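You operate a simulated robot arm through the tools that you are given. There is no shell and no other tool. Be economical: measure what you need, move in short steps, check, and stop when the job is done.

Carry out the task below with a simulated two-armed robot. There is one attempt and no reset: what you move stays moved.

JOB
Take the refill pack on the middle of the check bench and put it away on the top of the post shelf. Put one of the metal blocks from the top of the check bench on top of the folded belt on the top of the check bench. Put two of the steel pots from the top of the check bench in the grey parts bin. Stack the brown tape roll from the top of the check bench on top of the blue tape roll. Pick up the bucket marked "56" from the top of the check bench with one hand, pass it to the other hand and put it on the top of the outfeed belt. Fetch the test block from the top of the check bench and set it on the load card there. Take the ribbon cassette marked "blue" from the third shelf from the bottom of the wire rack and leave it in the floor of the tipping tray. Take the weigh bucket labelled "27" from the upper shelf of the bucket bench and put it on the table in front of the counter box. Take the blue tag and put it on the shelf over the reel. Count the tan lumps on the fill shelf under the green knob, then put as many of the relays from the fill shelf under the green knob on the top of the feed bench. Do these in any order. Set down upright: bucket, weigh bucket, relay.

Only the result counts: the job must be done as asked and must still hold three seconds after the hand-in. Knocking over, shifting, dropping, spilling or breaking anything else fails it.

ROBOT AND FRAMES
Two 7-joint arms with three-finger grippers on one trunk, on a base that drives. Base frame: it is fixed to the floor where the robot stands at the start and does not move with it; the origin is under the middle of the robot, x ahead of it, y to its left, z up; the surface under the hand at the start is at about z = 0.86. Units: m, degrees, N and s.
The left shoulder is at the start at [0.082, 0.126, 1.133], the right one opposite. With the tool pointing down near the work surface each hand reaches from about 0.36 to 0.86 m from the robot's upright axis, wherever it stands, measured 20 degrees to its own side. Places, roughly: blue tag [-16.75, -15.5, 0.75]; bucket [0.75, 1.25, 1]; floor of the tipping tray [-3.6, 2.4, 0.9]; folded belt (7x17x5 cm) [0.8, -0.8, 0.9]; grey parts bin (20x24x12 cm) [0.9, 0.4, 0.9]; load card [1, -0.75, 0.75]; metal block [0.75, 0, 0.75]; refill pack [0.5, 0, 1]; relay [-5.25, -10.25, 0.75]; ribbon cassette [-1.75, 4.25, 1]; shelf over the reel (72x15 cm) [-18.72, -14.54, 0.9]; steel pot [0.75, 0.25, 1]; table in front of the counter box (32x25 cm) [-8.26, 1.08, 0.84]; tan lump (6x5x4 cm) [-5.6, -10.4, 0.7]; tan lump (6x6x4 cm) [-5.8, -10.3, 0.7]; tape roll [0.75, 1, 1]; test block [1, -1, 0.75]; top of the feed bench [-3.7, -8.8, 0.8]; top of the outfeed belt (86x24 cm) [0.6, -3.44, 0.76]; top of the post shelf (25x12 cm) [-3.22, -2.88, 0.88]; weigh bucket [-6.25, 4.25, 1.25]. Payload 2.94 kg a hand.
The TCP of each hand is the grasp point between the finger pads, 0.03 m short of the fingertips. In the tool frame z runs along the fingers and y along their closing line. Largest opening 0.128 m; the body of the gripper starts 0.093 m behind the TCP.
Orientation is told as [roll, pitch, yaw] about the base's x, y, z axes, in that order, counted from this pose: with the fingers straight down and closing along the base's y, the tool's x points along the base's -x, its y along +y and its z along -z.

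CONTROLS
- The arms move only by the tool step_arm. It takes "left_increments", "right_increments" or both (then of equal length, played together; a hand with none holds still); each is a list of rows, each a list of 7 numbers: the shift along the tool's x, y, z in m, then the turn, a rotation vector about the tool's x, y, z in degrees, then the finger opening in m, from 0 to 0.128. In form: [[x, y, z, wx, wy, wz, fingers], ...]. A call has 1 to 12 rows; each row is the pose to reach, as a shift and turn from the pose commanded when the call began, along the tool's axes at that moment. Each row takes 0.2 s and may step no farther than 0.05 m and 8.6 degrees from the row before; otherwise, or with a gripper value out of range, the whole call is refused. A pose out of reach is approached as far as the arm can. The call stops where the force on the tool passes 40 N (or 10 N more than at its start, if that is more) or the arm is blocked; 0.2 s more then pass. Each finger halts on what it meets, pressing with about 33 N; the grip force reading is that of the motor and also rises with nothing between the fingers. The clock runs only during rows and for 0.2 s after the last one: add rows that repeat a pose to give the fingers time. It gives the time, the measured TCP pose, the force on the tool (base axes), the opening and the grip force at its end, in the units of the frame above (readings bear some noise), with the torque about the TCP (base axes, N m) and any sound that the robot's microphone picked up.
- Cameras (640 x 400 px; columns grow to the right, rows downward): "scene" is now at [0.2175, 0.0159, 1.311]; the picture's right is [-0.00, -1.00, 0.00], its down [-0.50, 0.00, -0.87] and it looks along [0.87, -0.00, -0.50] (base axes); focal length 214 px, centre (320, 200). "left" rides on the left gripper at [0.069, 0.015, -0.12] in its tool frame; the picture's right is [-0.22, 0.98, 0.00], its down [-0.82, -0.18, -0.54] and it looks along [-0.53, -0.12, 0.84] (tool axes); focal length 251 px, centre (320, 200). "right" rides on the right gripper at [0.069, -0.015, -0.12] in its tool frame; the picture's right is [0.21, 0.98, 0.00], its down [-0.82, 0.18, -0.54] and it looks along [-0.53, 0.12, 0.84] (tool axes); focal length 251 px, centre (320, 200). There is no depth. A picture from a camera that has moved, and an enlarged one, comes with that camera's place and axes in the base frame and with its lens. The place of the scene camera against the robot may be out by one fixed shift of up to 0.025 m in any direction.
- snapshot(camera): a new picture of that camera. It takes no simulated time.
- slide_trunk(by): slides the trunk up (or, below 0, down) by that many m; the arms and the scene camera ride with it, the base frame stays. It gives what a move gives, with no picture.
- roll_base(legs): drives the robot by 1 to 6 legs, each [ahead, left, turn to the left] in m, m and degrees, along the robot's own axes; the way and the turn of a leg run together, so that a leg with both is an arc; at most 1.5 m and 180 degrees a leg. The arms and the cameras ride along, it lands a little off, and it stops where it bumps. It gives what a move gives.
- head_to(pan, tilt): turns the head with the scene camera to pan (to the left, within 80 degrees either way) and tilt (down, from -29 to 69), counted from straight ahead of the robot. It gives what a move gives.
- close_up(camera, box): a new picture of the part [left, top, right, bottom] of that camera's present view, enlarged. It takes no simulated time.
- hand_in(): hands the job in; it is judged then, once.

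Go step by step. Nothing tells you exact positions but the pictures and the camera data: compare them with the known pose of the tool, close in by small moves and look again before you grip or let go. The budget is 598 turns and 370 pictures, counting those below and the enlarged ones. Unless the task says otherwise, let go and move clear before handing in.

The tools are called after "Call:" as a command line: name --argument value ..., lists and objects as JSON in quotes. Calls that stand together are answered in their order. step_arm: Moves the arms, as the interface text tells. Its arguments: {"type":"object","properties":{"left_increments":{"type":"array"},"right_increments":{"type":"array"}},"required":[]} The other tools are called the same way: slide_trunk (by) slides the trunk up or down; roll_base (legs) drives the base; head_to (pan, tilt) turns the head that bears the scene camera; snapshot (camera) takes a picture; close_up (camera, box) takes an enlarged picture of a part of a camera's view; hand_in () hands the job in.

At the start:

```text
time_s: 0.0
left_tool_pos: [0.5938, 0.3266, 1.2008]
left_tcp_rot: [0.0, 0.1, 0.1]
left_contact_force: [0.3, 0.9, 0.2]
left_torque: [0.0, 0.02, 0.02]
left_finger_gap: 0.1279
left_gripper_force: 0.0
right_tool_pos: [0.5589, -0.0703, 1.1932]
right_tcp_rot: [0.0, 0.0, 0.0]
right_contact_force: [-0.8, -0.9, -0.6]
right_torque: [0.0, 0.03, -0.01]
right_finger_gap: 0.1281
right_gripper_force: 0.1
trunk travel left (down, up): [-0.35, 0.197]
robot x, y, heading: [0.0018, 0.0029, -0.2]
head pan, tilt: [-0.2, 29.7]
```

scene: 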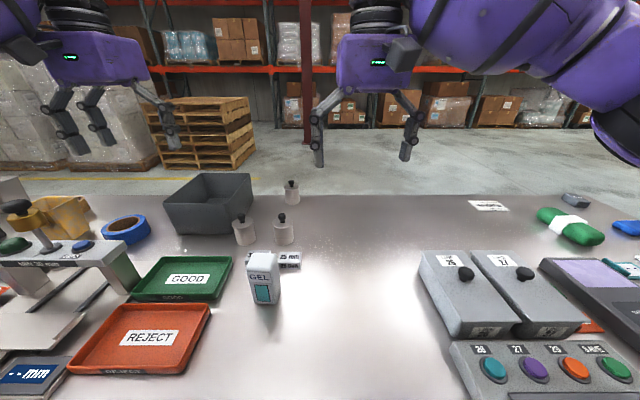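
right: 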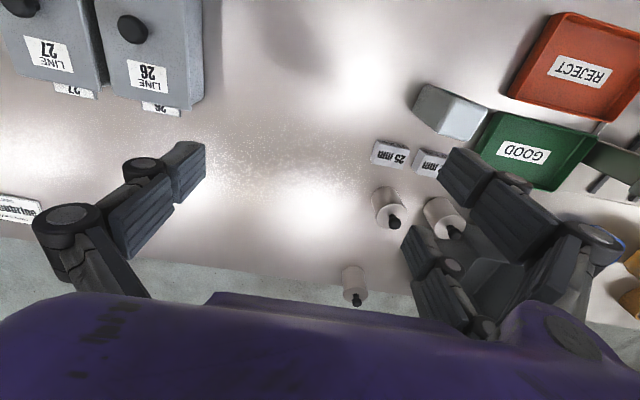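
left: 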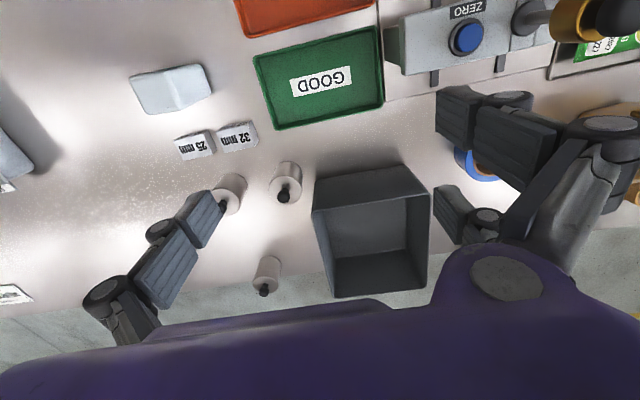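

I see the check bench with the gel refill pack, two metal gauge blocks, three steel pots, a grey bin, a blue tape roll. I'll look left and right to find the rest.

Call:
head_to --pan 50 --tilt 35

Call:
snapshot --camera "scene"

Call:
head_to --pan -50 --tilt 35

Call:
snapshot --camera "scene"

```text
time_s: 1.2
left_tool_pos: [0.5941, 0.3269, 1.2013]
left_tcp_rot: [0.0, -0.1, 0.1]
left_contact_force: [-0.7, 0.7, -1.0]
left_torque: [-0.01, 0.0, -0.02]
left_finger_gap: 0.1281
left_gripper_force: 0.1
right_tool_pos: [0.5596, -0.0712, 1.1934]
right_tcp_rot: [0.0, 0.0, -0.1]
right_contact_force: [0.3, -0.1, 0.7]
right_torque: [-0.05, 0.02, -0.03]
right_finger_gap: 0.1278
right_gripper_force: 0.1
trunk travel left (down, up): [-0.35, 0.197]
robot x, y, heading: [0.0013, 0.0009, -0.4]
head pan, tilt: [50.0, 35.0]
```

```text
366 pictures are left
camera scene: at [0.1836, 0.0836, 1.3028], right [0.77, -0.64, 0.0], down [-0.37, -0.44, -0.82], along [0.53, 0.63, -0.57], focal length 214 px, centre (320, 200)
```

scene: 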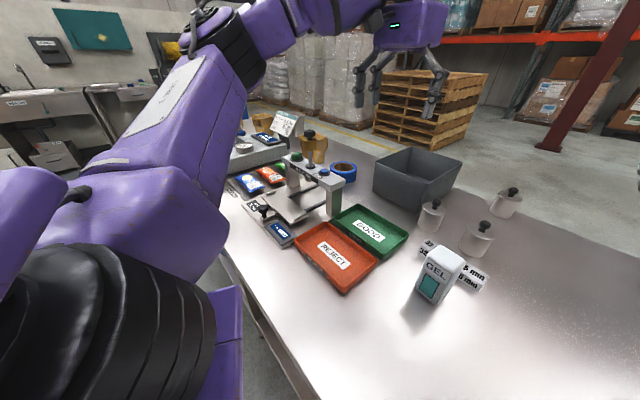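

```text
time_s: 2.9
left_tool_pos: [0.5953, 0.3277, 1.2011]
left_tcp_rot: [0.0, 0.0, 0.1]
left_contact_force: [-0.2, -0.3, 0.9]
left_torque: [0.0, 0.01, 0.01]
left_finger_gap: 0.1279
left_gripper_force: 0.1
right_tool_pos: [0.5571, -0.0714, 1.1933]
right_tcp_rot: [-0.1, -0.1, -0.1]
right_contact_force: [0.6, -0.7, 0.9]
right_torque: [-0.02, 0.0, 0.0]
right_finger_gap: 0.128
right_gripper_force: 0.1
trunk travel left (down, up): [-0.35, 0.197]
robot x, y, heading: [0.0026, -0.0018, -0.1]
head pan, tilt: [-50.0, 35.0]
```

```text
365 pictures are left
camera scene: at [0.1836, -0.0512, 1.3028], right [-0.77, -0.64, 0.0], down [-0.37, 0.44, -0.82], along [0.53, -0.63, -0.57], focal length 214 px, centre (320, 200)
```

scene: 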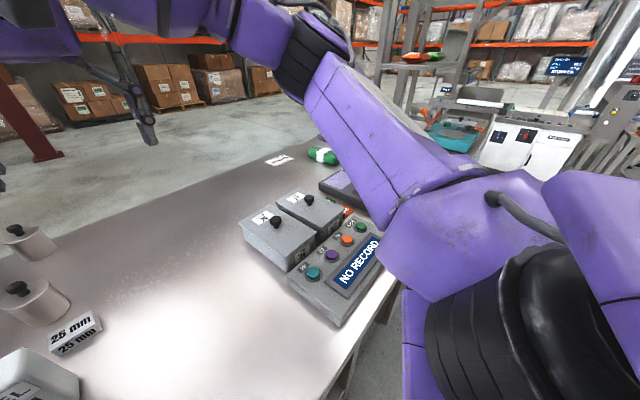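

Positions triangulate to: pots at about (0.735,0.235), (0.73,0.12), (0.98,0.12), bin centre (0.89,0.37). The bin is a bit far, so I test driving closer to the bench.

Call:
roll_base --legs '[[0.08, 0.1, 0]]'

Call:
head_to --pan 0 --tilt 60

Call:
snapshot --camera "scene"

```text
time_s: 4.5
left_tool_pos: [0.6748, 0.4258, 1.2018]
left_tcp_rot: [0.0, 0.0, 0.0]
left_contact_force: [-0.1, -0.1, 0.1]
left_torque: [0.01, 0.02, 0.01]
left_finger_gap: 0.1284
left_gripper_force: 0.1
right_tool_pos: [0.6373, 0.0285, 1.1935]
right_tcp_rot: [0.1, 0.0, 0.0]
right_contact_force: [-0.4, 0.4, -0.2]
right_torque: [-0.01, 0.06, -0.04]
right_finger_gap: 0.128
right_gripper_force: 0.1
trunk travel left (down, up): [-0.35, 0.197]
robot x, y, heading: [0.0797, 0.1012, -0.1]
head pan, tilt: [-50.0, 35.0]
```

```text
time_s: 5.7
left_tool_pos: [0.6751, 0.4259, 1.2013]
left_tcp_rot: [0.0, -0.1, 0.1]
left_contact_force: [0.3, -0.5, -0.3]
left_torque: [-0.05, -0.03, 0.01]
left_finger_gap: 0.1282
left_gripper_force: 0.1
right_tool_pos: [0.6388, 0.0282, 1.1923]
right_tcp_rot: [0.0, 0.1, -0.1]
right_contact_force: [0.5, -0.6, 0.3]
right_torque: [0.03, 0.02, 0.03]
right_finger_gap: 0.1279
right_gripper_force: 0.1
trunk travel left (down, up): [-0.35, 0.197]
robot x, y, heading: [0.0796, 0.0972, -0.3]
head pan, tilt: [0.0, 60.0]
```

```text
364 pictures are left
camera scene: at [0.2775, 0.1022, 1.2749], right [-0.19, -0.98, 0.0], down [-0.8, 0.16, -0.58], along [0.57, -0.11, -0.82], focal length 214 px, centre (320, 200)
```

scene: 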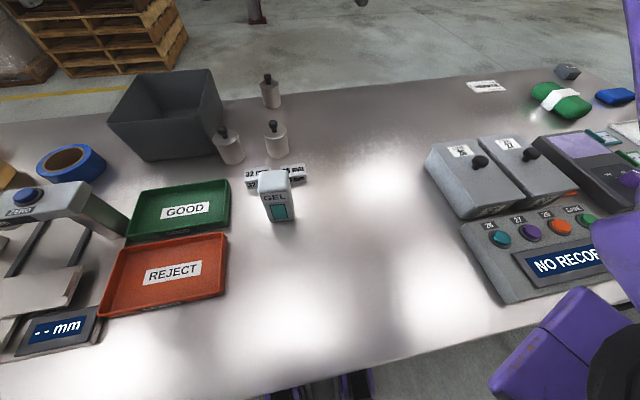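

Call:
roll_base --legs '[[0.08, 0, 0.2]]'

Call:
snapshot --camera "scene"

Call:
snapshot --camera "left"

Call:
snapshot --camera "right"

```text
time_s: 6.7
left_tool_pos: [0.7522, 0.429, 1.201]
left_tcp_rot: [0.1, 0.1, 0.2]
left_contact_force: [-1.0, -0.2, 0.9]
left_torque: [0.0, 0.03, -0.02]
left_finger_gap: 0.1279
left_gripper_force: 0.0
right_tool_pos: [0.7172, 0.0309, 1.1929]
right_tcp_rot: [0.0, 0.1, 0.1]
right_contact_force: [-0.1, 0.8, 0.0]
right_torque: [0.0, 0.01, -0.02]
right_finger_gap: 0.128
right_gripper_force: 0.0
trunk travel left (down, up): [-0.35, 0.197]
robot x, y, heading: [0.1571, 0.1002, 0.3]
head pan, tilt: [0.0, 60.0]
```

```text
363 pictures are left
camera scene: at [0.3571, 0.1028, 1.275], right [-0.19, -0.98, 0.0], down [-0.8, 0.16, -0.58], along [0.57, -0.11, -0.82], focal length 214 px, centre (320, 200)
```

scene: 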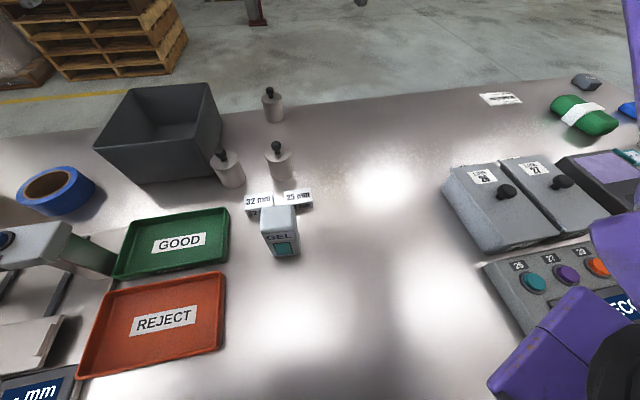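

```text
362 pictures are left
camera left: at [0.6829, 0.4432, 1.3212], right [0.21, 0.98, 0.0], down [0.82, -0.18, 0.54], along [0.53, -0.11, -0.84], focal length 251 px, centre (320, 200)
```

left: 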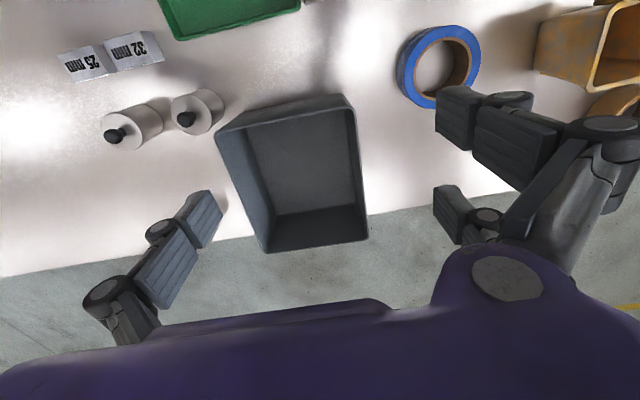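

```text
361 pictures are left
camera right: at [0.6487, 0.0166, 1.3134], right [-0.22, 0.98, 0.0], down [0.82, 0.18, 0.54], along [0.53, 0.12, -0.84], focal length 251 px, centre (320, 200)
```

right: 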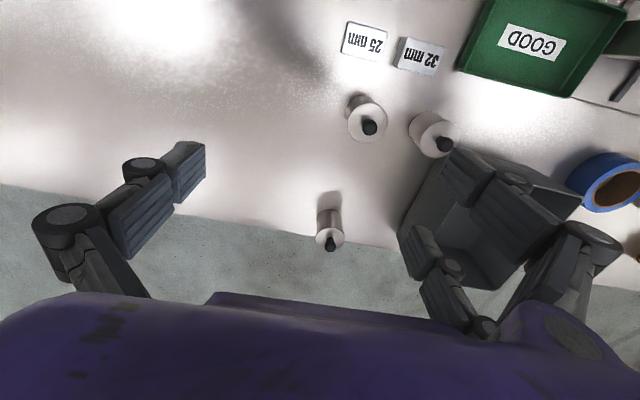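

Pots A (0.739,0.23) and B (0.742,0.112), knob z 0.946; bin rim x 0.76–0.99, y 0.28–0.465. I go over pot A with the left hand turned 90° so its fingers close along x, and clear the right hand.

Call:
step_arm --left_increments '[[0.001, -0.02, 0.01, 0, 0, 8.18, 0.128], [0.002, -0.04, 0.02, 0, 0, 16.36, 0.128], [0.003, -0.06, 0.03, 0, 0, 24.5, 0.128], [0.004, -0.08, 0.04, 0, 0, 32.7, 0.128], [0.006, -0.1, 0.05, 0, 0, 40.9, 0.128], [0.007, -0.12, 0.06, 0, 0, 49.1, 0.128], [0.008, -0.14, 0.07, 0, 0, 57.3, 0.128], [0.009, -0.16, 0.08, 0, 0, 65.5, 0.128], [0.011, -0.18, 0.09, 0, 0, 73.6, 0.1], [0.012, -0.19, 0.1, 0, 0, 81.8, 0.1], [0.013, -0.199, 0.1, 0, 0, 90, 0.1], [0.013, -0.199, 0.1, 0, 0, 90, 0.1]]' --right_increments '[[0.01, -0.02, 0, 0, 0, 0, 0.128], [0.02, -0.04, 0, 0, 0, 0, 0.128], [0.03, -0.06, 0, 0, 0, 0, 0.128], [0.04, -0.08, 0, 0, 0, 0, 0.128], [0.05, -0.1, 0, 0, 0, 0, 0.128], [0.06, -0.12, 0, 0, 0, 0, 0.128], [0.07, -0.14, 0, 0, 0, 0, 0.128], [0.08, -0.16, 0, 0, 0, 0, 0.128], [0.08, -0.18, 0, 0, 0, 0, 0.128], [0.08, -0.2, 0, 0, 0, 0, 0.128], [0.08, -0.2, 0, 0, 0, 0, 0.128], [0.08, -0.2, 0, 0, 0, 0, 0.128]]'

Call:
snapshot --camera "left"

Call:
snapshot --camera "scene"

```text
time_s: 9.3
left_tool_pos: [0.5924, 0.1482, 1.0852]
left_tcp_rot: [0.0, 0.1, -89.7]
left_contact_force: [0.4, -0.3, 0.6]
left_torque: [-0.01, -0.01, 0.01]
left_finger_gap: 0.1001
left_gripper_force: 0.0
left hand out of reach, approached as far as the arm can: row 6, 7, 8, 9, 10, 11, 12
right_tool_pos: [0.6381, -0.1686, 1.1931]
right_tcp_rot: [-0.1, 0.0, 0.2]
right_contact_force: [-0.1, 0.0, 0.1]
right_torque: [0.01, 0.01, 0.02]
right_finger_gap: 0.1281
right_gripper_force: 0.1
trunk travel left (down, up): [-0.35, 0.197]
robot x, y, heading: [0.1587, 0.0981, 0.3]
head pan, tilt: [0.0, 60.0]
```

```text
360 pictures are left
camera left: at [0.6063, 0.2167, 1.2049], right [0.98, -0.21, 0.0], down [-0.18, -0.82, 0.54], along [-0.11, -0.53, -0.84], focal length 251 px, centre (320, 200)
```

left: 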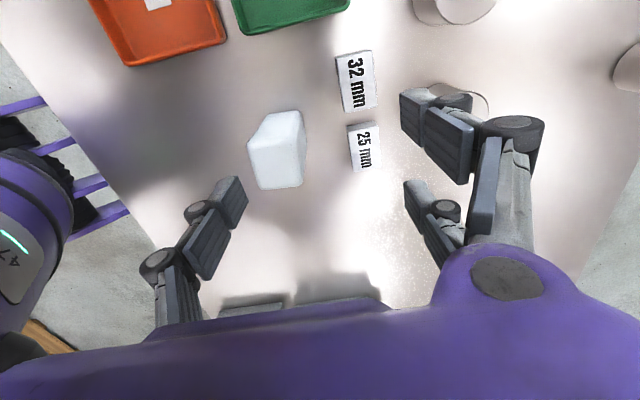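

```text
359 pictures are left
camera scene: at [0.3565, 0.1044, 1.2739], right [-0.18, -0.98, 0.0], down [-0.81, 0.15, -0.57], along [0.56, -0.1, -0.82], focal length 214 px, centre (320, 200)
```

scene: 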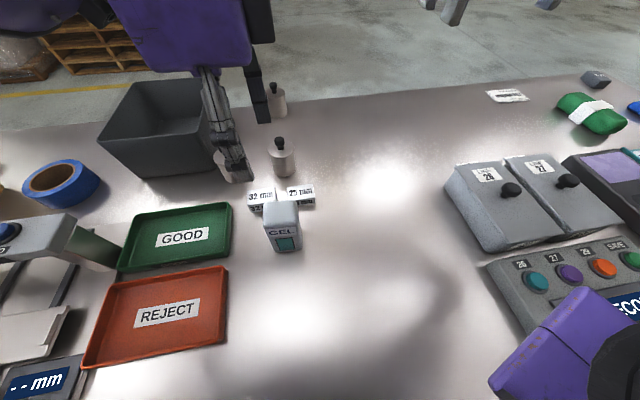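

Yaw −90 is out of reach for the left arm; I rotate back the other way.

Call:
step_arm --left_increments '[[0, 0, -0.02, 0, 0, -8.18, 0.1], [0, 0, -0.04, 0, 0, -16.36, 0.1], [0, 0, -0.06, 0, 0, -24.5, 0.1], [0, 0, -0.06, 0, 0, -32.7, 0.1], [0, 0, -0.06, 0, 0, -40.9, 0.1], [0, 0, -0.06, 0, 0, -49.1, 0.1], [0, 0, -0.06, 0, 0, -57.3, 0.1], [0, 0, -0.06, 0, 0, -65.5, 0.1], [0, 0, -0.06, 0, 0, -73.6, 0.1], [0, 0, -0.06, 0, 0, -81.8, 0.1], [0, 0, -0.06, 0, 0, -90, 0.1], [0, 0, -0.06, 0, 0, -90, 0.1]]'

Call:
step_arm --left_increments '[[0, 0, 0, 0, 0, -8.18, 0.1], [0, 0, 0, 0, 0, -16.36, 0.1], [0, 0, 0, 0, 0, -24.5, 0.1], [0, 0, 0, 0, 0, -32.7, 0.1], [0, 0, 0, 0, 0, -40.9, 0.1], [0, 0, 0, 0, 0, -49.1, 0.1], [0, 0, 0, 0, 0, -57.3, 0.1], [0, 0, 0, 0, 0, -65.5, 0.1], [0, 0, 0, 0, 0, -73.6, 0.1], [0, 0, 0, 0, 0, -81.8, 0.1], [0, 0, 0, 0, 0, -90, 0.1], [0, 0, 0, 0, 0, -90, 0.1]]'

Call:
snapshot --camera "left"

```text
time_s: 11.9
left_tool_pos: [0.5922, 0.1459, 1.148]
left_tcp_rot: [-0.1, 0.1, 0.3]
left_contact_force: [0.1, -0.3, -1.4]
left_torque: [0.02, 0.0, 0.0]
left_finger_gap: 0.1001
left_gripper_force: 0.2
right_tool_pos: [0.6384, -0.1696, 1.193]
right_tcp_rot: [-0.1, 0.0, 0.2]
right_contact_force: [-0.3, -0.1, 0.1]
right_torque: [-0.04, 0.02, -0.03]
right_finger_gap: 0.128
right_gripper_force: 0.0
trunk travel left (down, up): [-0.35, 0.197]
robot x, y, heading: [0.1636, 0.1038, -0.1]
head pan, tilt: [0.0, 60.0]
```

```text
time_s: 14.5
left_tool_pos: [0.5929, 0.1443, 1.1468]
left_tcp_rot: [-0.1, 0.1, 90.3]
left_contact_force: [-0.7, 1.2, -0.2]
left_torque: [0.0, -0.02, 0.0]
left_finger_gap: 0.1004
left_gripper_force: 0.1
right_tool_pos: [0.6392, -0.1692, 1.1927]
right_tcp_rot: [0.0, -0.1, 0.1]
right_contact_force: [0.8, 0.6, 0.0]
right_torque: [-0.03, -0.01, 0.01]
right_finger_gap: 0.128
right_gripper_force: 0.0
trunk travel left (down, up): [-0.35, 0.197]
robot x, y, heading: [0.1562, 0.1008, 0.1]
head pan, tilt: [0.0, 60.0]
```

```text
358 pictures are left
camera left: at [0.578, 0.0755, 1.2669], right [-0.98, 0.21, 0.0], down [0.18, 0.82, 0.54], along [0.11, 0.53, -0.84], focal length 251 px, centre (320, 200)
```

left: 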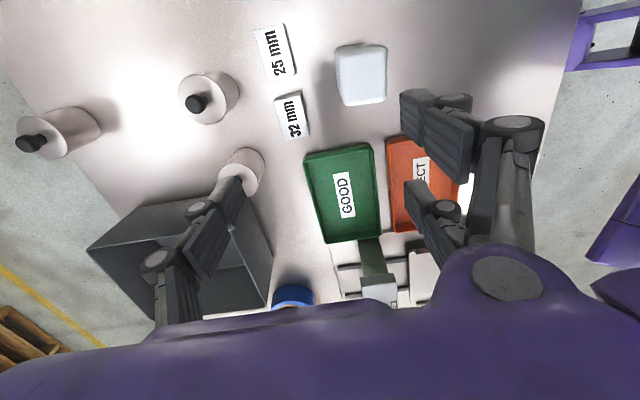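

Call:
step_arm --left_increments '[[-0.02, -0.035, 0, 0, 0, 0, 0.1], [-0.04, -0.07, 0, 0, 0, 0, 0.1], [-0.065, -0.11, 0, 0, 0, 0, 0.1], [-0.086, -0.146, 0.02, 0, 0, 0, 0.1], [-0.086, -0.146, 0.06, 0, 0, 0, 0.1], [-0.086, -0.146, 0.097, 0, 0, 0, 0.1], [-0.086, -0.146, 0.097, 0, 0, 0, 0.1]]'

Call:
snapshot --camera "left"

Call:
snapshot --camera "scene"

```text
time_s: 16.1
left_tool_pos: [0.7385, 0.2311, 1.0507]
left_tcp_rot: [-0.1, 0.0, 90.2]
left_contact_force: [0.3, -1.9, 0.0]
left_torque: [-0.01, -0.05, 0.02]
left_finger_gap: 0.0998
left_gripper_force: 0.0
right_tool_pos: [0.6373, -0.1694, 1.1928]
right_tcp_rot: [0.1, -0.1, 0.1]
right_contact_force: [0.2, -0.1, 0.6]
right_torque: [0.0, 0.0, -0.02]
right_finger_gap: 0.1282
right_gripper_force: 0.1
trunk travel left (down, up): [-0.35, 0.197]
robot x, y, heading: [0.1595, 0.1021, 0.1]
head pan, tilt: [0.0, 60.0]
```

```text
357 pictures are left
camera left: at [0.7227, 0.1619, 1.1704], right [-0.98, 0.21, 0.0], down [0.18, 0.82, 0.54], along [0.12, 0.53, -0.84], focal length 251 px, centre (320, 200)
```

left: 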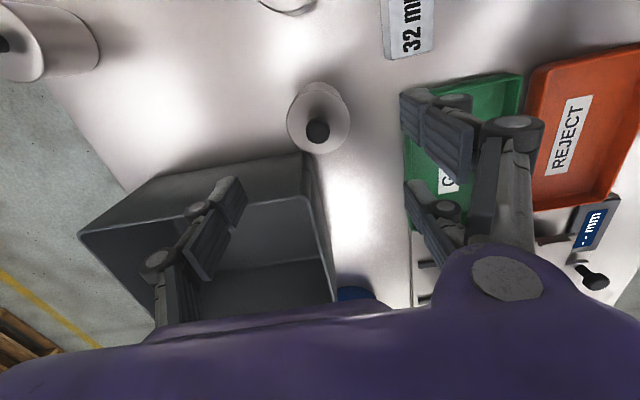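

```text
356 pictures are left
camera scene: at [0.3559, 0.1037, 1.2739], right [-0.18, -0.98, 0.0], down [-0.81, 0.15, -0.57], along [0.56, -0.1, -0.82], focal length 214 px, centre (320, 200)
```

scene: 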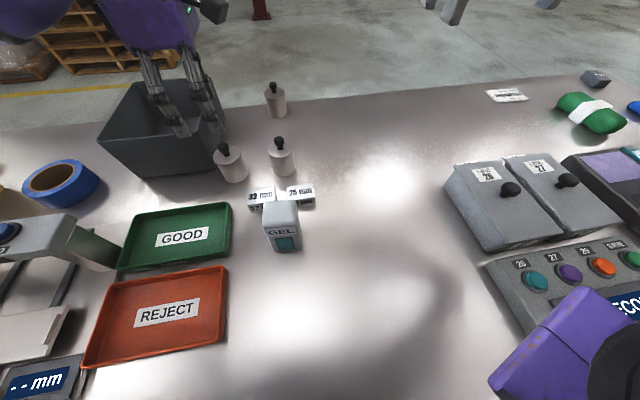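

Knob confirmed at (0.741,0.230). Descend and grip the body.

Call:
step_arm --left_increments '[[0, -0.002, 0.04, 0, 0, 0, 0.1], [0, -0.002, 0.08, 0, 0, 0, 0.1], [0, -0.002, 0.12, 0, 0, 0, 0.1], [0, -0.002, 0.149, 0, 0, 0, 0.1], [0, -0.002, 0.149, 0, 0, 0, 0.1], [0, -0.002, 0.149, 0, 0, 0, 0.03], [0, -0.002, 0.149, 0, 0, 0, 0.03], [0, -0.002, 0.149, 0, 0, 0, 0.03], [0, -0.002, 0.149, 0, 0, 0, 0.03]]'

Call:
snapshot --camera "left"

```text
time_s: 18.1
left_tool_pos: [0.7424, 0.2219, 0.9031]
left_tcp_rot: [-0.1, -0.3, 90.1]
left_contact_force: [1.5, -2.8, 5.0]
left_torque: [-0.04, -0.02, -0.03]
left_finger_gap: 0.0552
left_gripper_force: 33.1
right_tool_pos: [0.6396, -0.1795, 1.1896]
right_tcp_rot: [0.5, 0.2, 0.2]
right_contact_force: [0.0, 0.1, 0.5]
right_torque: [0.0, -0.01, -0.04]
right_finger_gap: 0.128
right_gripper_force: 0.0
trunk travel left (down, up): [-0.35, 0.197]
robot x, y, heading: [0.1581, 0.1021, 0.1]
head pan, tilt: [0.0, 60.0]
heard: snap
```

```text
355 pictures are left
camera left: at [0.7261, 0.1521, 1.0217], right [-0.98, 0.21, 0.0], down [0.18, 0.82, 0.55], along [0.12, 0.53, -0.84], focal length 251 px, centre (320, 200)
```

left: 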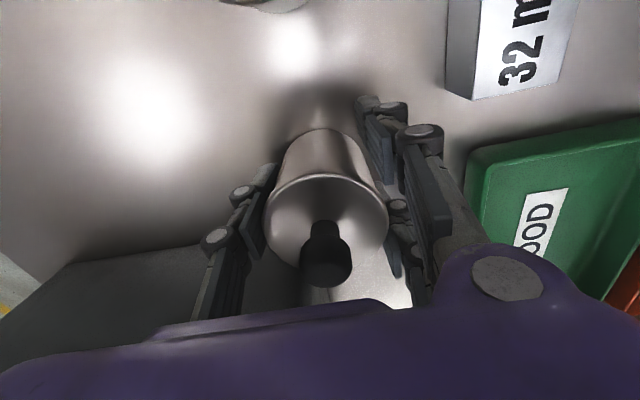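

A snap was heard and both hands read about 1 cm off; I check what happened.

Call:
snapshot --camera "scene"

Call:
step_arm --left_increments '[[0, 0, 0, 0, 0, 0, 0.03]]'

```text
354 pictures are left
camera scene: at [0.3576, 0.0934, 1.2734], right [-0.18, -0.98, -0.01], down [-0.81, 0.15, -0.56], along [0.55, -0.09, -0.83], focal length 214 px, centre (320, 200)
```

scene: 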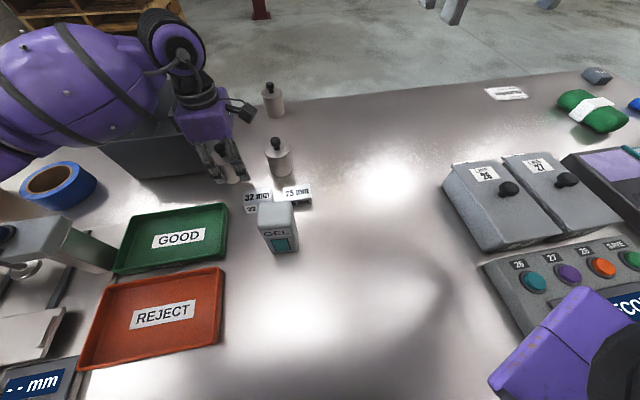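

```text
time_s: 18.5
left_tool_pos: [0.7413, 0.2222, 0.9012]
left_tcp_rot: [0.1, -0.2, 90.0]
left_contact_force: [1.6, -2.6, 4.7]
left_torque: [-0.09, -0.1, -0.02]
left_finger_gap: 0.0551
left_gripper_force: 32.7
right_tool_pos: [0.6387, -0.1786, 1.192]
right_tcp_rot: [0.5, 0.0, 0.1]
right_contact_force: [0.4, 0.0, 0.2]
right_torque: [0.0, -0.03, 0.0]
right_finger_gap: 0.1281
right_gripper_force: 0.1
trunk travel left (down, up): [-0.35, 0.197]
robot x, y, heading: [0.1593, 0.1032, 0.0]
head pan, tilt: [0.0, 60.0]
```

Call:
step_arm --left_increments '[[0, 0, -0.04, 0, 0, 0, 0.03], [0, 0, -0.08, 0, 0, 0, 0.03], [0, 0, -0.12, 0, 0, 0, 0.03], [0, 0, -0.16, 0, 0, 0, 0.03], [0, 0, -0.18, 0, 0, 0, 0.03]]'

Call:
head_to --pan 60 --tilt 45

Call:
snapshot --camera "scene"

```text
time_s: 19.7
left_tool_pos: [0.7408, 0.2319, 1.081]
left_tcp_rot: [0.0, 0.0, 90.3]
left_contact_force: [1.4, -0.9, -0.1]
left_torque: [0.02, -0.06, 0.01]
left_finger_gap: 0.0551
left_gripper_force: 33.0
right_tool_pos: [0.6378, -0.1697, 1.1945]
right_tcp_rot: [0.1, 0.1, 0.1]
right_contact_force: [-0.1, -0.7, 0.9]
right_torque: [0.0, 0.02, 0.01]
right_finger_gap: 0.1279
right_gripper_force: 0.2
trunk travel left (down, up): [-0.35, 0.197]
robot x, y, heading: [0.1583, 0.1, 0.3]
head pan, tilt: [0.0, 60.0]
```

```text
time_s: 21.0
left_tool_pos: [0.7406, 0.2335, 1.0804]
left_tcp_rot: [0.0, 0.0, 90.2]
left_contact_force: [-0.9, 0.2, -1.4]
left_torque: [-0.05, -0.02, 0.02]
left_finger_gap: 0.055
left_gripper_force: 32.7
right_tool_pos: [0.639, -0.1687, 1.1942]
right_tcp_rot: [0.0, -0.1, 0.1]
right_contact_force: [0.1, 0.7, -0.3]
right_torque: [0.03, -0.02, 0.03]
right_finger_gap: 0.128
right_gripper_force: 0.1
trunk travel left (down, up): [-0.35, 0.197]
robot x, y, heading: [0.1585, 0.1002, 0.2]
head pan, tilt: [60.0, 45.0]
```

```text
353 pictures are left
camera scene: at [0.3273, 0.1872, 1.288], right [0.86, -0.51, 0.0], down [-0.36, -0.61, -0.71], along [0.36, 0.61, -0.71], focal length 214 px, centre (320, 200)
```

scene: 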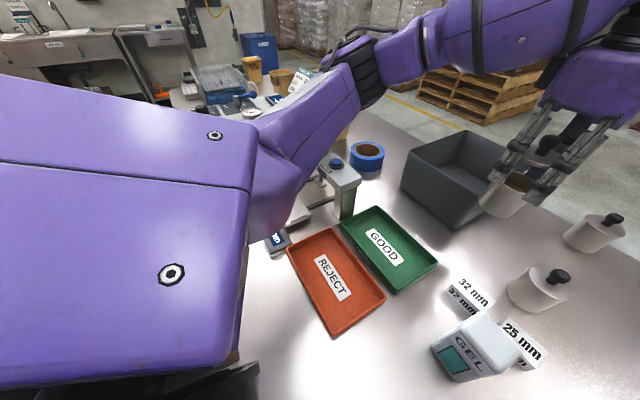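

Call:
slide_trunk --by 0.12

Call:
close_up --camera "scene" --box '[160, 50, 400, 260]'

```text
time_s: 22.5
left_tool_pos: [0.7422, 0.2318, 1.2]
left_tcp_rot: [0.2, 0.1, 90.1]
left_contact_force: [0.0, -0.2, -0.8]
left_torque: [-0.01, -0.01, 0.02]
left_finger_gap: 0.055
left_gripper_force: 33.4
right_tool_pos: [0.6393, -0.1688, 1.3119]
right_tcp_rot: [0.0, 0.1, 0.1]
right_contact_force: [-0.5, 0.1, -0.8]
right_torque: [0.01, 0.01, -0.02]
right_finger_gap: 0.1277
right_gripper_force: 0.0
trunk travel left (down, up): [-0.47, 0.077]
robot x, y, heading: [0.1563, 0.1023, -0.0]
head pan, tilt: [60.0, 45.0]
```

```text
1.90 times, centred on (280, 155) of scene
camera zoom: at [0.2823, 0.1872, 1.418], right [0.87, -0.5, 0.0], down [-0.35, -0.61, -0.71], along [0.35, 0.61, -0.71], focal length 408 px, centre (396, 286)
```

zoom: 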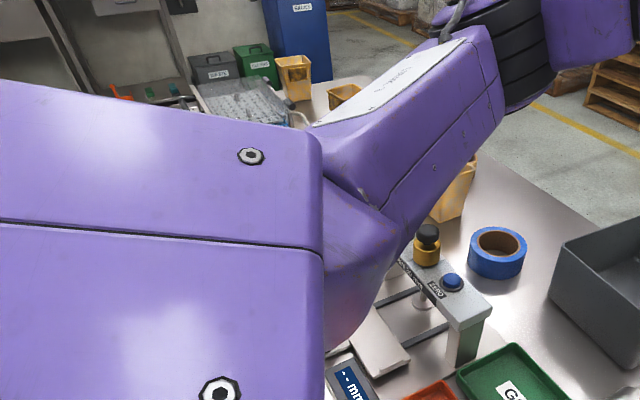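

Call:
step_arm --left_increments '[[-0.03, -0.02, 0, 0, 0, 0, 0.03], [-0.06, -0.04, 0, 0, 0, 0, 0.03], [-0.09, -0.06, 0, 0, 0, 0, 0.03], [-0.12, -0.08, 0, 0, 0, 0, 0.03], [-0.15, -0.1, 0, 0, 0, 0, 0.03], [-0.184, -0.118, 0, 0, 0, 0, 0.03], [-0.184, -0.118, 0.04, 0, 0, 0, 0.03], [-0.184, -0.118, 0.08, 0, 0, 0, 0.03], [-0.184, -0.118, 0.1, 0, 0, 0, 0.03], [-0.184, -0.118, 0.1, 0, 0, 0, 0.03]]'

Call:
head_to --pan 40 --tilt 50

Call:
snapshot --camera "scene"

Call:
snapshot --camera "left"

```text
time_s: 24.7
left_tool_pos: [0.8588, 0.4157, 1.1017]
left_tcp_rot: [0.0, 0.0, 90.1]
left_contact_force: [-0.2, 0.3, 0.0]
left_torque: [-0.01, -0.02, 0.01]
left_finger_gap: 0.0547
left_gripper_force: 33.3
right_tool_pos: [0.6384, -0.1705, 1.3143]
right_tcp_rot: [0.0, -0.1, 0.0]
right_contact_force: [0.4, -0.4, 0.0]
right_torque: [0.01, -0.02, -0.02]
right_finger_gap: 0.1279
right_gripper_force: 0.0
trunk travel left (down, up): [-0.47, 0.077]
robot x, y, heading: [0.1598, 0.1002, 0.3]
head pan, tilt: [60.0, 45.0]
```

```text
time_s: 25.6
left_tool_pos: [0.8607, 0.416, 1.1014]
left_tcp_rot: [-0.1, 0.0, 90.3]
left_contact_force: [-0.1, -1.0, -0.9]
left_torque: [-0.02, -0.03, -0.01]
left_finger_gap: 0.0547
left_gripper_force: 33.1
right_tool_pos: [0.6381, -0.1682, 1.3128]
right_tcp_rot: [-0.1, -0.1, 0.1]
right_contact_force: [0.4, -0.2, 1.2]
right_torque: [-0.01, 0.02, 0.02]
right_finger_gap: 0.128
right_gripper_force: 0.1
trunk travel left (down, up): [-0.47, 0.077]
robot x, y, heading: [0.1591, 0.0995, 0.1]
head pan, tilt: [40.0, 50.0]
```

```text
351 pictures are left
camera scene: at [0.3, 0.1664, 1.4114], right [0.65, -0.76, 0.0], down [-0.58, -0.49, -0.64], along [0.49, 0.41, -0.77], focal length 214 px, centre (320, 200)
```

scene: 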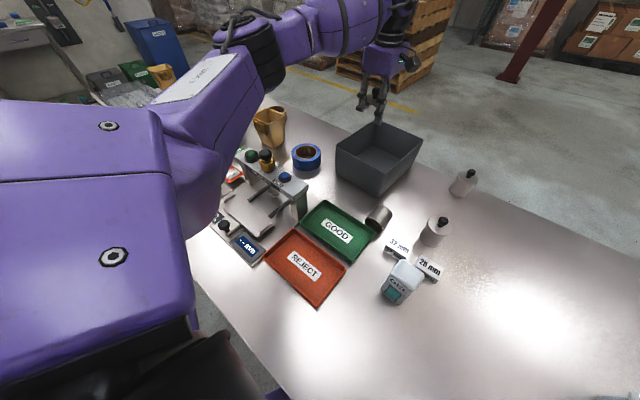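

```text
350 pictures are left
camera left: at [0.8436, 0.3467, 1.2213], right [-0.98, 0.21, 0.0], down [0.18, 0.82, 0.54], along [0.11, 0.53, -0.84], focal length 251 px, centre (320, 200)
```

left: 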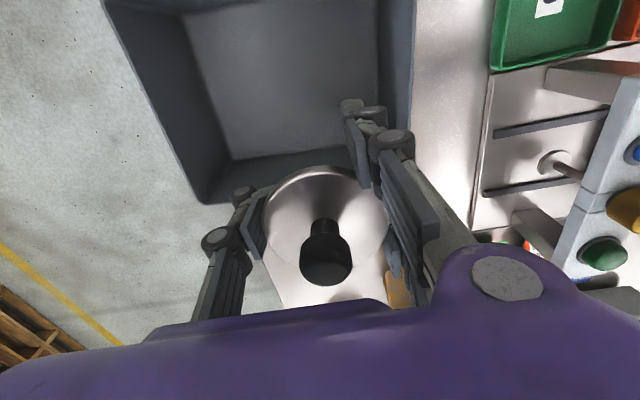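

Call:
close_up --camera "scene" --box '[310, 60, 470, 290]'

```text
1.74 times, centred on (390, 175) of scene
camera zoom: at [0.3, 0.1664, 1.4114], right [0.65, -0.76, 0.0], down [-0.58, -0.49, -0.64], along [0.49, 0.41, -0.77], focal length 373 px, centre (198, 244)
```

zoom: 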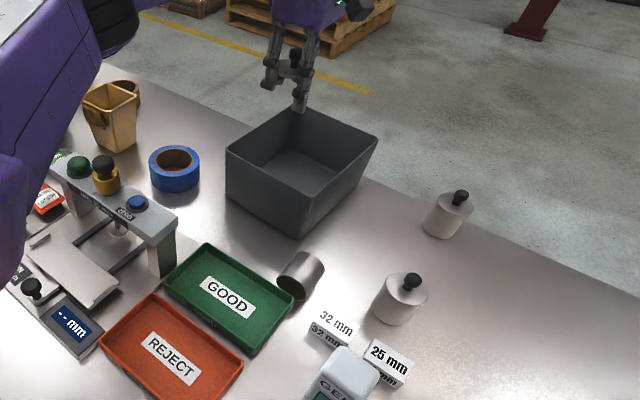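

The pot's body fell off and lies on its side by the GOOD tray; I hold only its lid. I look closely at both before going on.

Call:
close_up --camera "scene" --box '[350, 190, 450, 270]'

Call:
close_up --camera "left" --box '[220, 130, 440, 310]'

Call:
snapshot --camera "right"

```text
5.00 times, centred on (400, 230) of scene
camera zoom: at [0.3, 0.1664, 1.4114], right [0.65, -0.76, 0.0], down [-0.58, -0.49, -0.64], along [0.49, 0.41, -0.77], focal length 1072 px, centre (-80, 50)
```

zoom: 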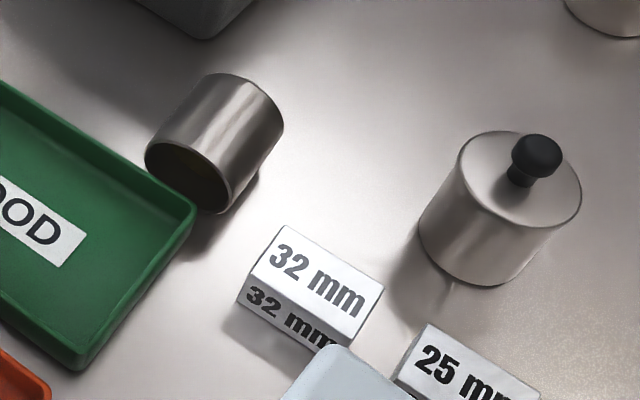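

```text
2.22 times, centred on (330, 220) of left
camera zoom: at [0.8436, 0.3467, 1.2213], right [-0.98, 0.21, 0.0], down [0.18, 0.82, 0.54], along [0.11, 0.53, -0.84], focal length 559 px, centre (298, 156)
```

zoom: 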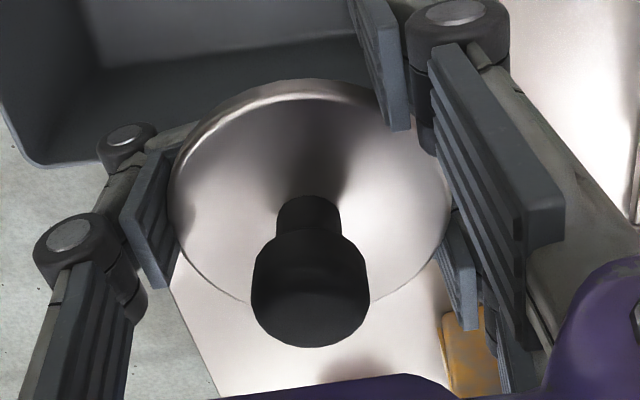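

```text
346 pictures are left
camera right: at [0.5689, -0.1835, 1.4333], right [-0.22, 0.98, 0.0], down [0.82, 0.18, 0.54], along [0.53, 0.12, -0.84], focal length 251 px, centre (320, 200)
```

right: 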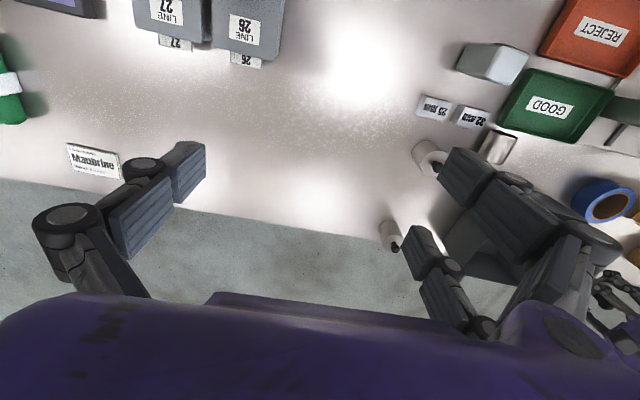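

Plan: the loose lid goes into the bin now, then the body follows (this pot stays one of the two). I lower the lid in the bin's far-left corner.

Call:
step_arm --left_increments '[[0, -0.03, 0, 0, 0, 0, 0.03], [0, -0.055, 0, 0, 0, 0, 0.03], [0, -0.055, 0.045, 0, 0, 0, 0.03], [0, -0.055, 0.09, 0, 0, 0, 0.03], [0, -0.055, 0.135, 0, 0, 0, 0.03], [0, -0.055, 0.185, 0, 0, 0, 0.03], [0, -0.055, 0.195, 0, 0, 0, 0.03], [0, -0.055, 0.195, 0, 0, 0, 0.03]]'

Call:
snapshot --camera "left"

Call:
snapshot --camera "scene"

```text
time_s: 27.4
left_tool_pos: [0.9138, 0.4159, 0.9048]
left_tcp_rot: [0.0, -0.1, 90.2]
left_contact_force: [0.2, -0.7, -0.4]
left_torque: [0.03, 0.0, -0.01]
left_finger_gap: 0.0546
left_gripper_force: 32.8
right_tool_pos: [0.6387, -0.1702, 1.3133]
right_tcp_rot: [0.0, -0.1, 0.0]
right_contact_force: [-0.3, 0.6, 0.4]
right_torque: [-0.02, -0.03, -0.01]
right_finger_gap: 0.1281
right_gripper_force: 0.1
trunk travel left (down, up): [-0.47, 0.077]
robot x, y, heading: [0.1567, 0.1006, 0.1]
head pan, tilt: [40.0, 50.0]
```

```text
345 pictures are left
camera left: at [0.8981, 0.3469, 1.0252], right [-0.98, 0.21, 0.0], down [0.18, 0.82, 0.54], along [0.11, 0.53, -0.84], focal length 251 px, centre (320, 200)
```

left: 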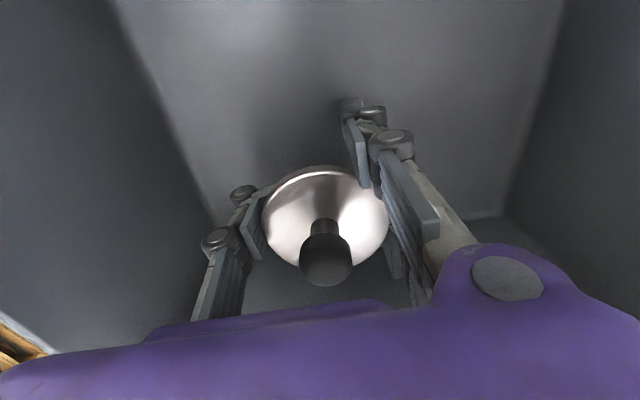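

```text
344 pictures are left
camera scene: at [0.2999, 0.1665, 1.4114], right [0.64, -0.76, 0.0], down [-0.59, -0.49, -0.64], along [0.49, 0.41, -0.77], focal length 214 px, centre (320, 200)
```

scene: 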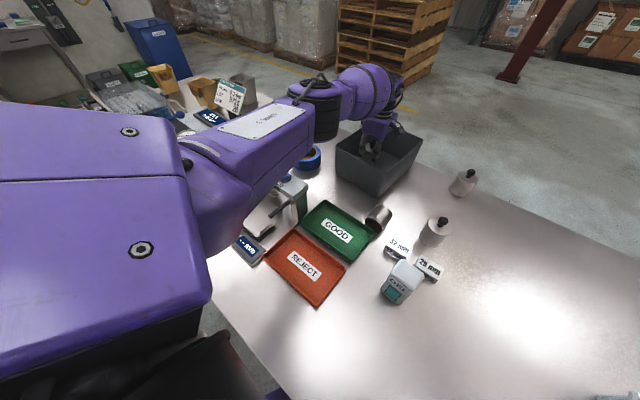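

Call:
step_arm --left_increments '[[0, 0, 0.01, 0, 0, 0, 0.03], [0, 0, 0.01, 0, 0, 0, 0.075], [0, 0, 0.01, 0, 0, 0, 0.075], [0, 0, -0.03, 0, 0, 0, 0.075], [0, 0, -0.07, 0, 0, 0, 0.075], [0, 0, -0.11, 0, 0, 0, 0.075], [0, 0, -0.15, 0, 0, 0, 0.075], [0, 0, -0.19, 0, 0, 0, 0.1], [0, 0, -0.23, 0, 0, 0, 0.1]]'

Call:
snapshot --camera "left"

```text
time_s: 29.4
left_tool_pos: [0.9136, 0.4138, 1.1359]
left_tcp_rot: [0.0, 0.0, 90.3]
left_contact_force: [0.4, -1.2, -0.4]
left_torque: [0.02, -0.03, 0.01]
left_finger_gap: 0.1001
left_gripper_force: 0.0
right_tool_pos: [0.6377, -0.1698, 1.3129]
right_tcp_rot: [0.1, -0.1, 0.2]
right_contact_force: [-0.1, 0.4, 0.2]
right_torque: [0.04, -0.01, -0.01]
right_finger_gap: 0.1281
right_gripper_force: 0.0
trunk travel left (down, up): [-0.47, 0.077]
robot x, y, heading: [0.1577, 0.097, 0.3]
head pan, tilt: [40.0, 50.0]
```

```text
343 pictures are left
camera left: at [0.8979, 0.3449, 1.256], right [-0.98, 0.21, 0.0], down [0.18, 0.82, 0.54], along [0.11, 0.53, -0.84], focal length 251 px, centre (320, 200)
```

left: 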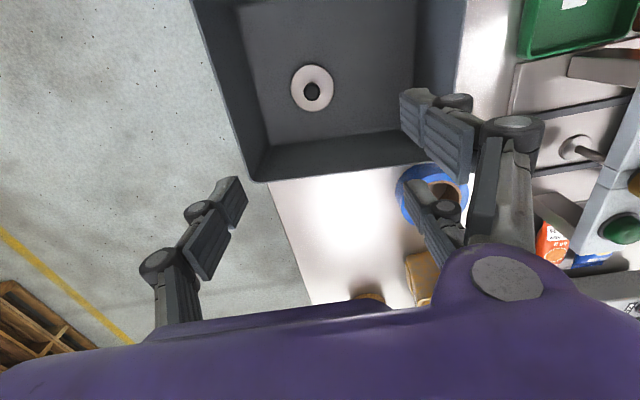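

The lid lies flat in the bin. The body lies at about (0.69,0.265), axis along x; I go above it with yaw 0.

Call:
step_arm --left_increments '[[0.014, 0.021, 0, 0, 0, 8.2, 0.1], [0.027, 0.041, 0, 0, 0, 16.4, 0.1], [0.041, 0.061, 0, 0, 0, 24.6, 0.1], [0.054, 0.081, 0, 0, 0, 32.7, 0.1], [0.068, 0.102, 0, 0, 0, 40.9, 0.1], [0.082, 0.122, 0, 0, 0, 49.1, 0.1], [0.095, 0.143, 0, 0, 0, 57.3, 0.1], [0.109, 0.163, 0, 0, 0, 65.5, 0.1], [0.122, 0.183, 0.01, 0, 0, 73.7, 0.1], [0.136, 0.204, 0.02, 0, 0, 81.9, 0.1], [0.149, 0.224, 0.03, 0, 0, 90.2, 0.1], [0.149, 0.224, 0.03, 0, 0, 90.2, 0.1]]'

Call:
snapshot --camera "left"

```text
time_s: 32.0
left_tool_pos: [0.6903, 0.2667, 1.1048]
left_tcp_rot: [-0.1, 0.0, -0.2]
left_contact_force: [0.1, -0.1, 0.6]
left_torque: [0.01, -0.01, 0.02]
left_finger_gap: 0.1
left_gripper_force: 0.0
right_tool_pos: [0.6376, -0.1684, 1.313]
right_tcp_rot: [0.0, 0.0, 0.1]
right_contact_force: [0.2, -0.7, -0.5]
right_torque: [-0.01, 0.0, 0.0]
right_finger_gap: 0.128
right_gripper_force: 0.1
trunk travel left (down, up): [-0.47, 0.077]
robot x, y, heading: [0.1579, 0.1006, 0.1]
head pan, tilt: [40.0, 50.0]
```

```text
342 pictures are left
camera left: at [0.6204, 0.281, 1.2254], right [0.22, 0.98, 0.0], down [0.82, -0.18, 0.54], along [0.53, -0.12, -0.84], focal length 251 px, centre (320, 200)
```

left: 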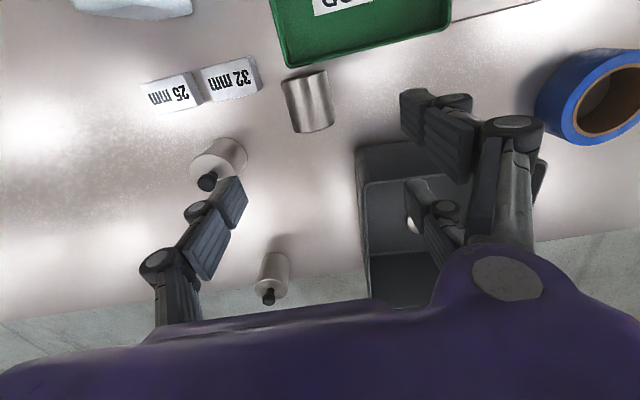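

Call:
step_arm --left_increments '[[0.004, -0.018, 0.04, 0, 0, -7, 0.1], [0.004, -0.018, 0.08, 0, 0, -7, 0.1], [0.004, -0.018, 0.1, 0, 0, -7, 0.1], [0.004, -0.018, 0.1, 0, 0, -7, 0.1]]'

Call:
snapshot --camera "left"

```text
time_s: 33.0
left_tool_pos: [0.6862, 0.2476, 1.0045]
left_tcp_rot: [0.0, 0.0, 6.9]
left_contact_force: [0.6, -0.3, 0.1]
left_torque: [-0.02, -0.01, 0.0]
left_finger_gap: 0.1
left_gripper_force: 0.1
right_tool_pos: [0.6377, -0.1691, 1.3133]
right_tcp_rot: [0.0, 0.1, 0.2]
right_contact_force: [-0.6, 0.1, 0.8]
right_torque: [0.01, 0.01, -0.01]
right_finger_gap: 0.1279
right_gripper_force: 0.1
trunk travel left (down, up): [-0.47, 0.077]
robot x, y, heading: [0.1572, 0.0973, 0.4]
head pan, tilt: [40.0, 50.0]
```

```text
341 pictures are left
camera left: at [0.6147, 0.254, 1.1249], right [0.09, 1.0, 0.0], down [0.84, -0.08, 0.54], along [0.54, -0.05, -0.84], focal length 251 px, centre (320, 200)
```

left: 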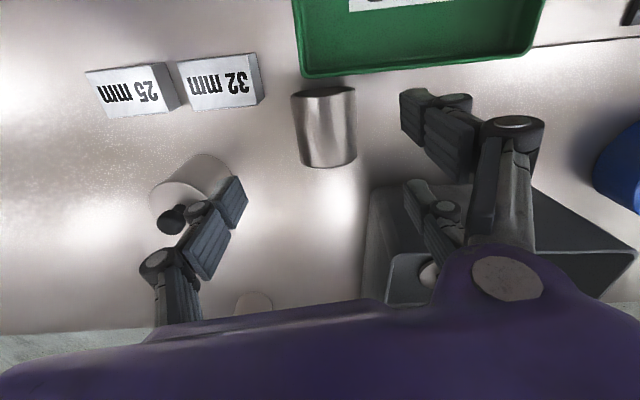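

Call:
step_arm --left_increments '[[0, 0.003, 0.04, 0, 0, 0, 0.1], [0, 0.003, 0.08, 0, 0, 0, 0.1], [0, 0.003, 0.107, 0, 0, 0, 0.1], [0, 0.003, 0.107, 0, 0, 0, 0.03], [0, 0.003, 0.107, 0, 0, 0, 0.03], [0, 0.003, 0.107, 0, 0, 0, 0.03], [0, 0.003, 0.107, 0, 0, 0, 0.03]]'

Call:
snapshot --camera "left"

```text
time_s: 34.0
left_tool_pos: [0.6882, 0.2587, 0.9071]
left_tcp_rot: [0.2, -1.0, 7.2]
left_contact_force: [-3.6, 8.7, 30.8]
left_torque: [0.93, 0.99, -0.22]
left_finger_gap: 0.0641
left_gripper_force: 23.8
right_tool_pos: [0.6349, -0.1667, 1.3164]
right_tcp_rot: [0.0, -0.3, 0.2]
right_contact_force: [-0.9, 0.6, -0.6]
right_torque: [-0.08, -0.03, 0.01]
right_finger_gap: 0.1282
right_gripper_force: 0.0
trunk travel left (down, up): [-0.47, 0.077]
robot x, y, heading: [0.1584, 0.1007, 0.2]
head pan, tilt: [40.0, 50.0]
stopped in row 5 (left hand): the force on the tool passed its limit at 47 N (the readings are from after the stop); the commanded pose is now the measured one
```

```text
340 pictures are left
camera left: at [0.615, 0.2636, 1.0262], right [0.09, 1.0, 0.01], down [0.83, -0.08, 0.56], along [0.55, -0.04, -0.83], focal length 251 px, centre (320, 200)
```

left: 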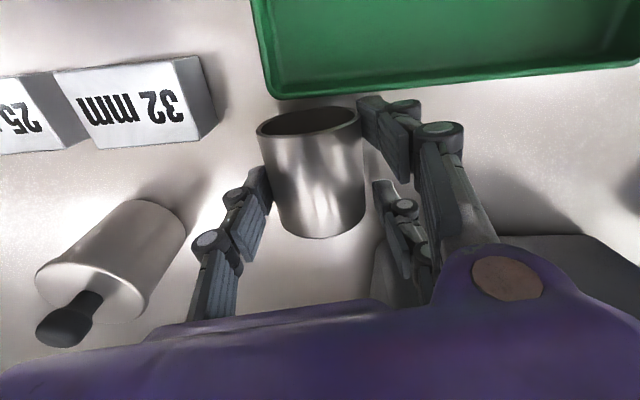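

Call:
step_arm --left_increments '[[0, 0, -0.004, 0, 0, 0, 0.064], [0, 0, -0.004, 0, 0, 0, 0.04], [0, 0, -0.004, 0, 0, 0, 0.03], [0, 0, -0.004, 0, 0, 0, 0.03]]'

Call:
snapshot --camera "left"

```text
time_s: 35.0
left_tool_pos: [0.688, 0.2569, 0.905]
left_tcp_rot: [0.4, -0.3, 7.2]
left_contact_force: [0.2, -0.2, -0.4]
left_torque: [-0.01, 0.03, 0.03]
left_finger_gap: 0.0521
left_gripper_force: 33.3
right_tool_pos: [0.6381, -0.1687, 1.3134]
right_tcp_rot: [0.0, 0.0, 0.1]
right_contact_force: [-0.4, -0.4, 0.6]
right_torque: [-0.02, 0.03, -0.01]
right_finger_gap: 0.1278
right_gripper_force: 0.0
trunk travel left (down, up): [-0.47, 0.077]
robot x, y, heading: [0.1609, 0.1, 0.1]
head pan, tilt: [40.0, 50.0]
```

```text
339 pictures are left
camera left: at [0.6166, 0.2622, 1.0246], right [0.09, 1.0, 0.01], down [0.84, -0.08, 0.54], along [0.54, -0.04, -0.84], focal length 251 px, centre (320, 200)
```

left: 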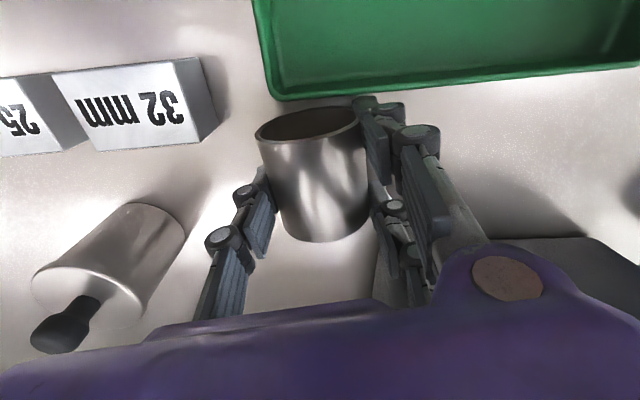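

Call:
step_arm --left_increments '[[0, 0, -0.05, 0, 0, 0, 0.03], [0, 0, -0.1, 0, 0, 0, 0.03], [0, 0, -0.15, 0, 0, 0, 0.03], [-0.03, 0.025, -0.17, 0, 0, 0, 0.03], [-0.06, 0.05, -0.17, 0, 0, 0, 0.03], [-0.09, 0.075, -0.17, 0, 0, 0, 0.03], [-0.125, 0.1, -0.17, 0, 0, 0, 0.03], [-0.158, 0.125, -0.17, 0, 0, 0, 0.03], [-0.158, 0.125, -0.12, 0, 0, 0, 0.03], [-0.158, 0.125, -0.07, 0, 0, 0, 0.03], [-0.158, 0.125, -0.025, 0, 0, 0, 0.03], [-0.158, 0.125, -0.005, 0, 0, 0, 0.03]]'

Call:
snapshot --camera "left"

```text
time_s: 37.6
left_tool_pos: [0.8298, 0.4009, 0.9106]
left_tcp_rot: [0.4, -0.2, 7.2]
left_contact_force: [0.9, 0.0, -3.8]
left_torque: [-0.01, 0.05, 0.01]
left_finger_gap: 0.052
left_gripper_force: 33.2
right_tool_pos: [0.639, -0.1691, 1.313]
right_tcp_rot: [-0.1, 0.1, 0.1]
right_contact_force: [0.1, -0.3, -0.1]
right_torque: [0.03, 0.01, 0.01]
right_finger_gap: 0.1278
right_gripper_force: 0.1
trunk travel left (down, up): [-0.47, 0.077]
robot x, y, heading: [0.1588, 0.101, 0.3]
head pan, tilt: [40.0, 50.0]
```

```text
338 pictures are left
camera left: at [0.7573, 0.406, 1.0311], right [0.09, 1.0, 0.01], down [0.84, -0.08, 0.54], along [0.54, -0.04, -0.84], focal length 251 px, centre (320, 200)
```

left: 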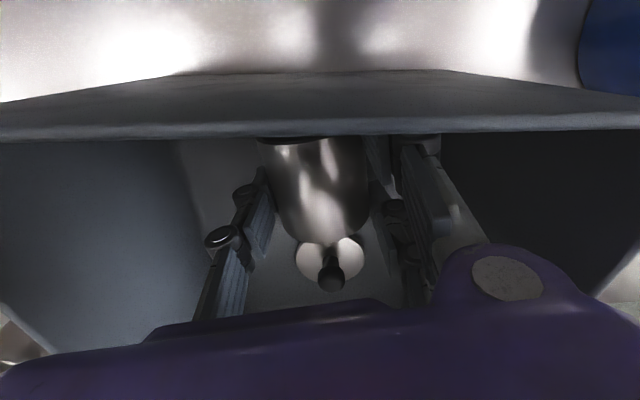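

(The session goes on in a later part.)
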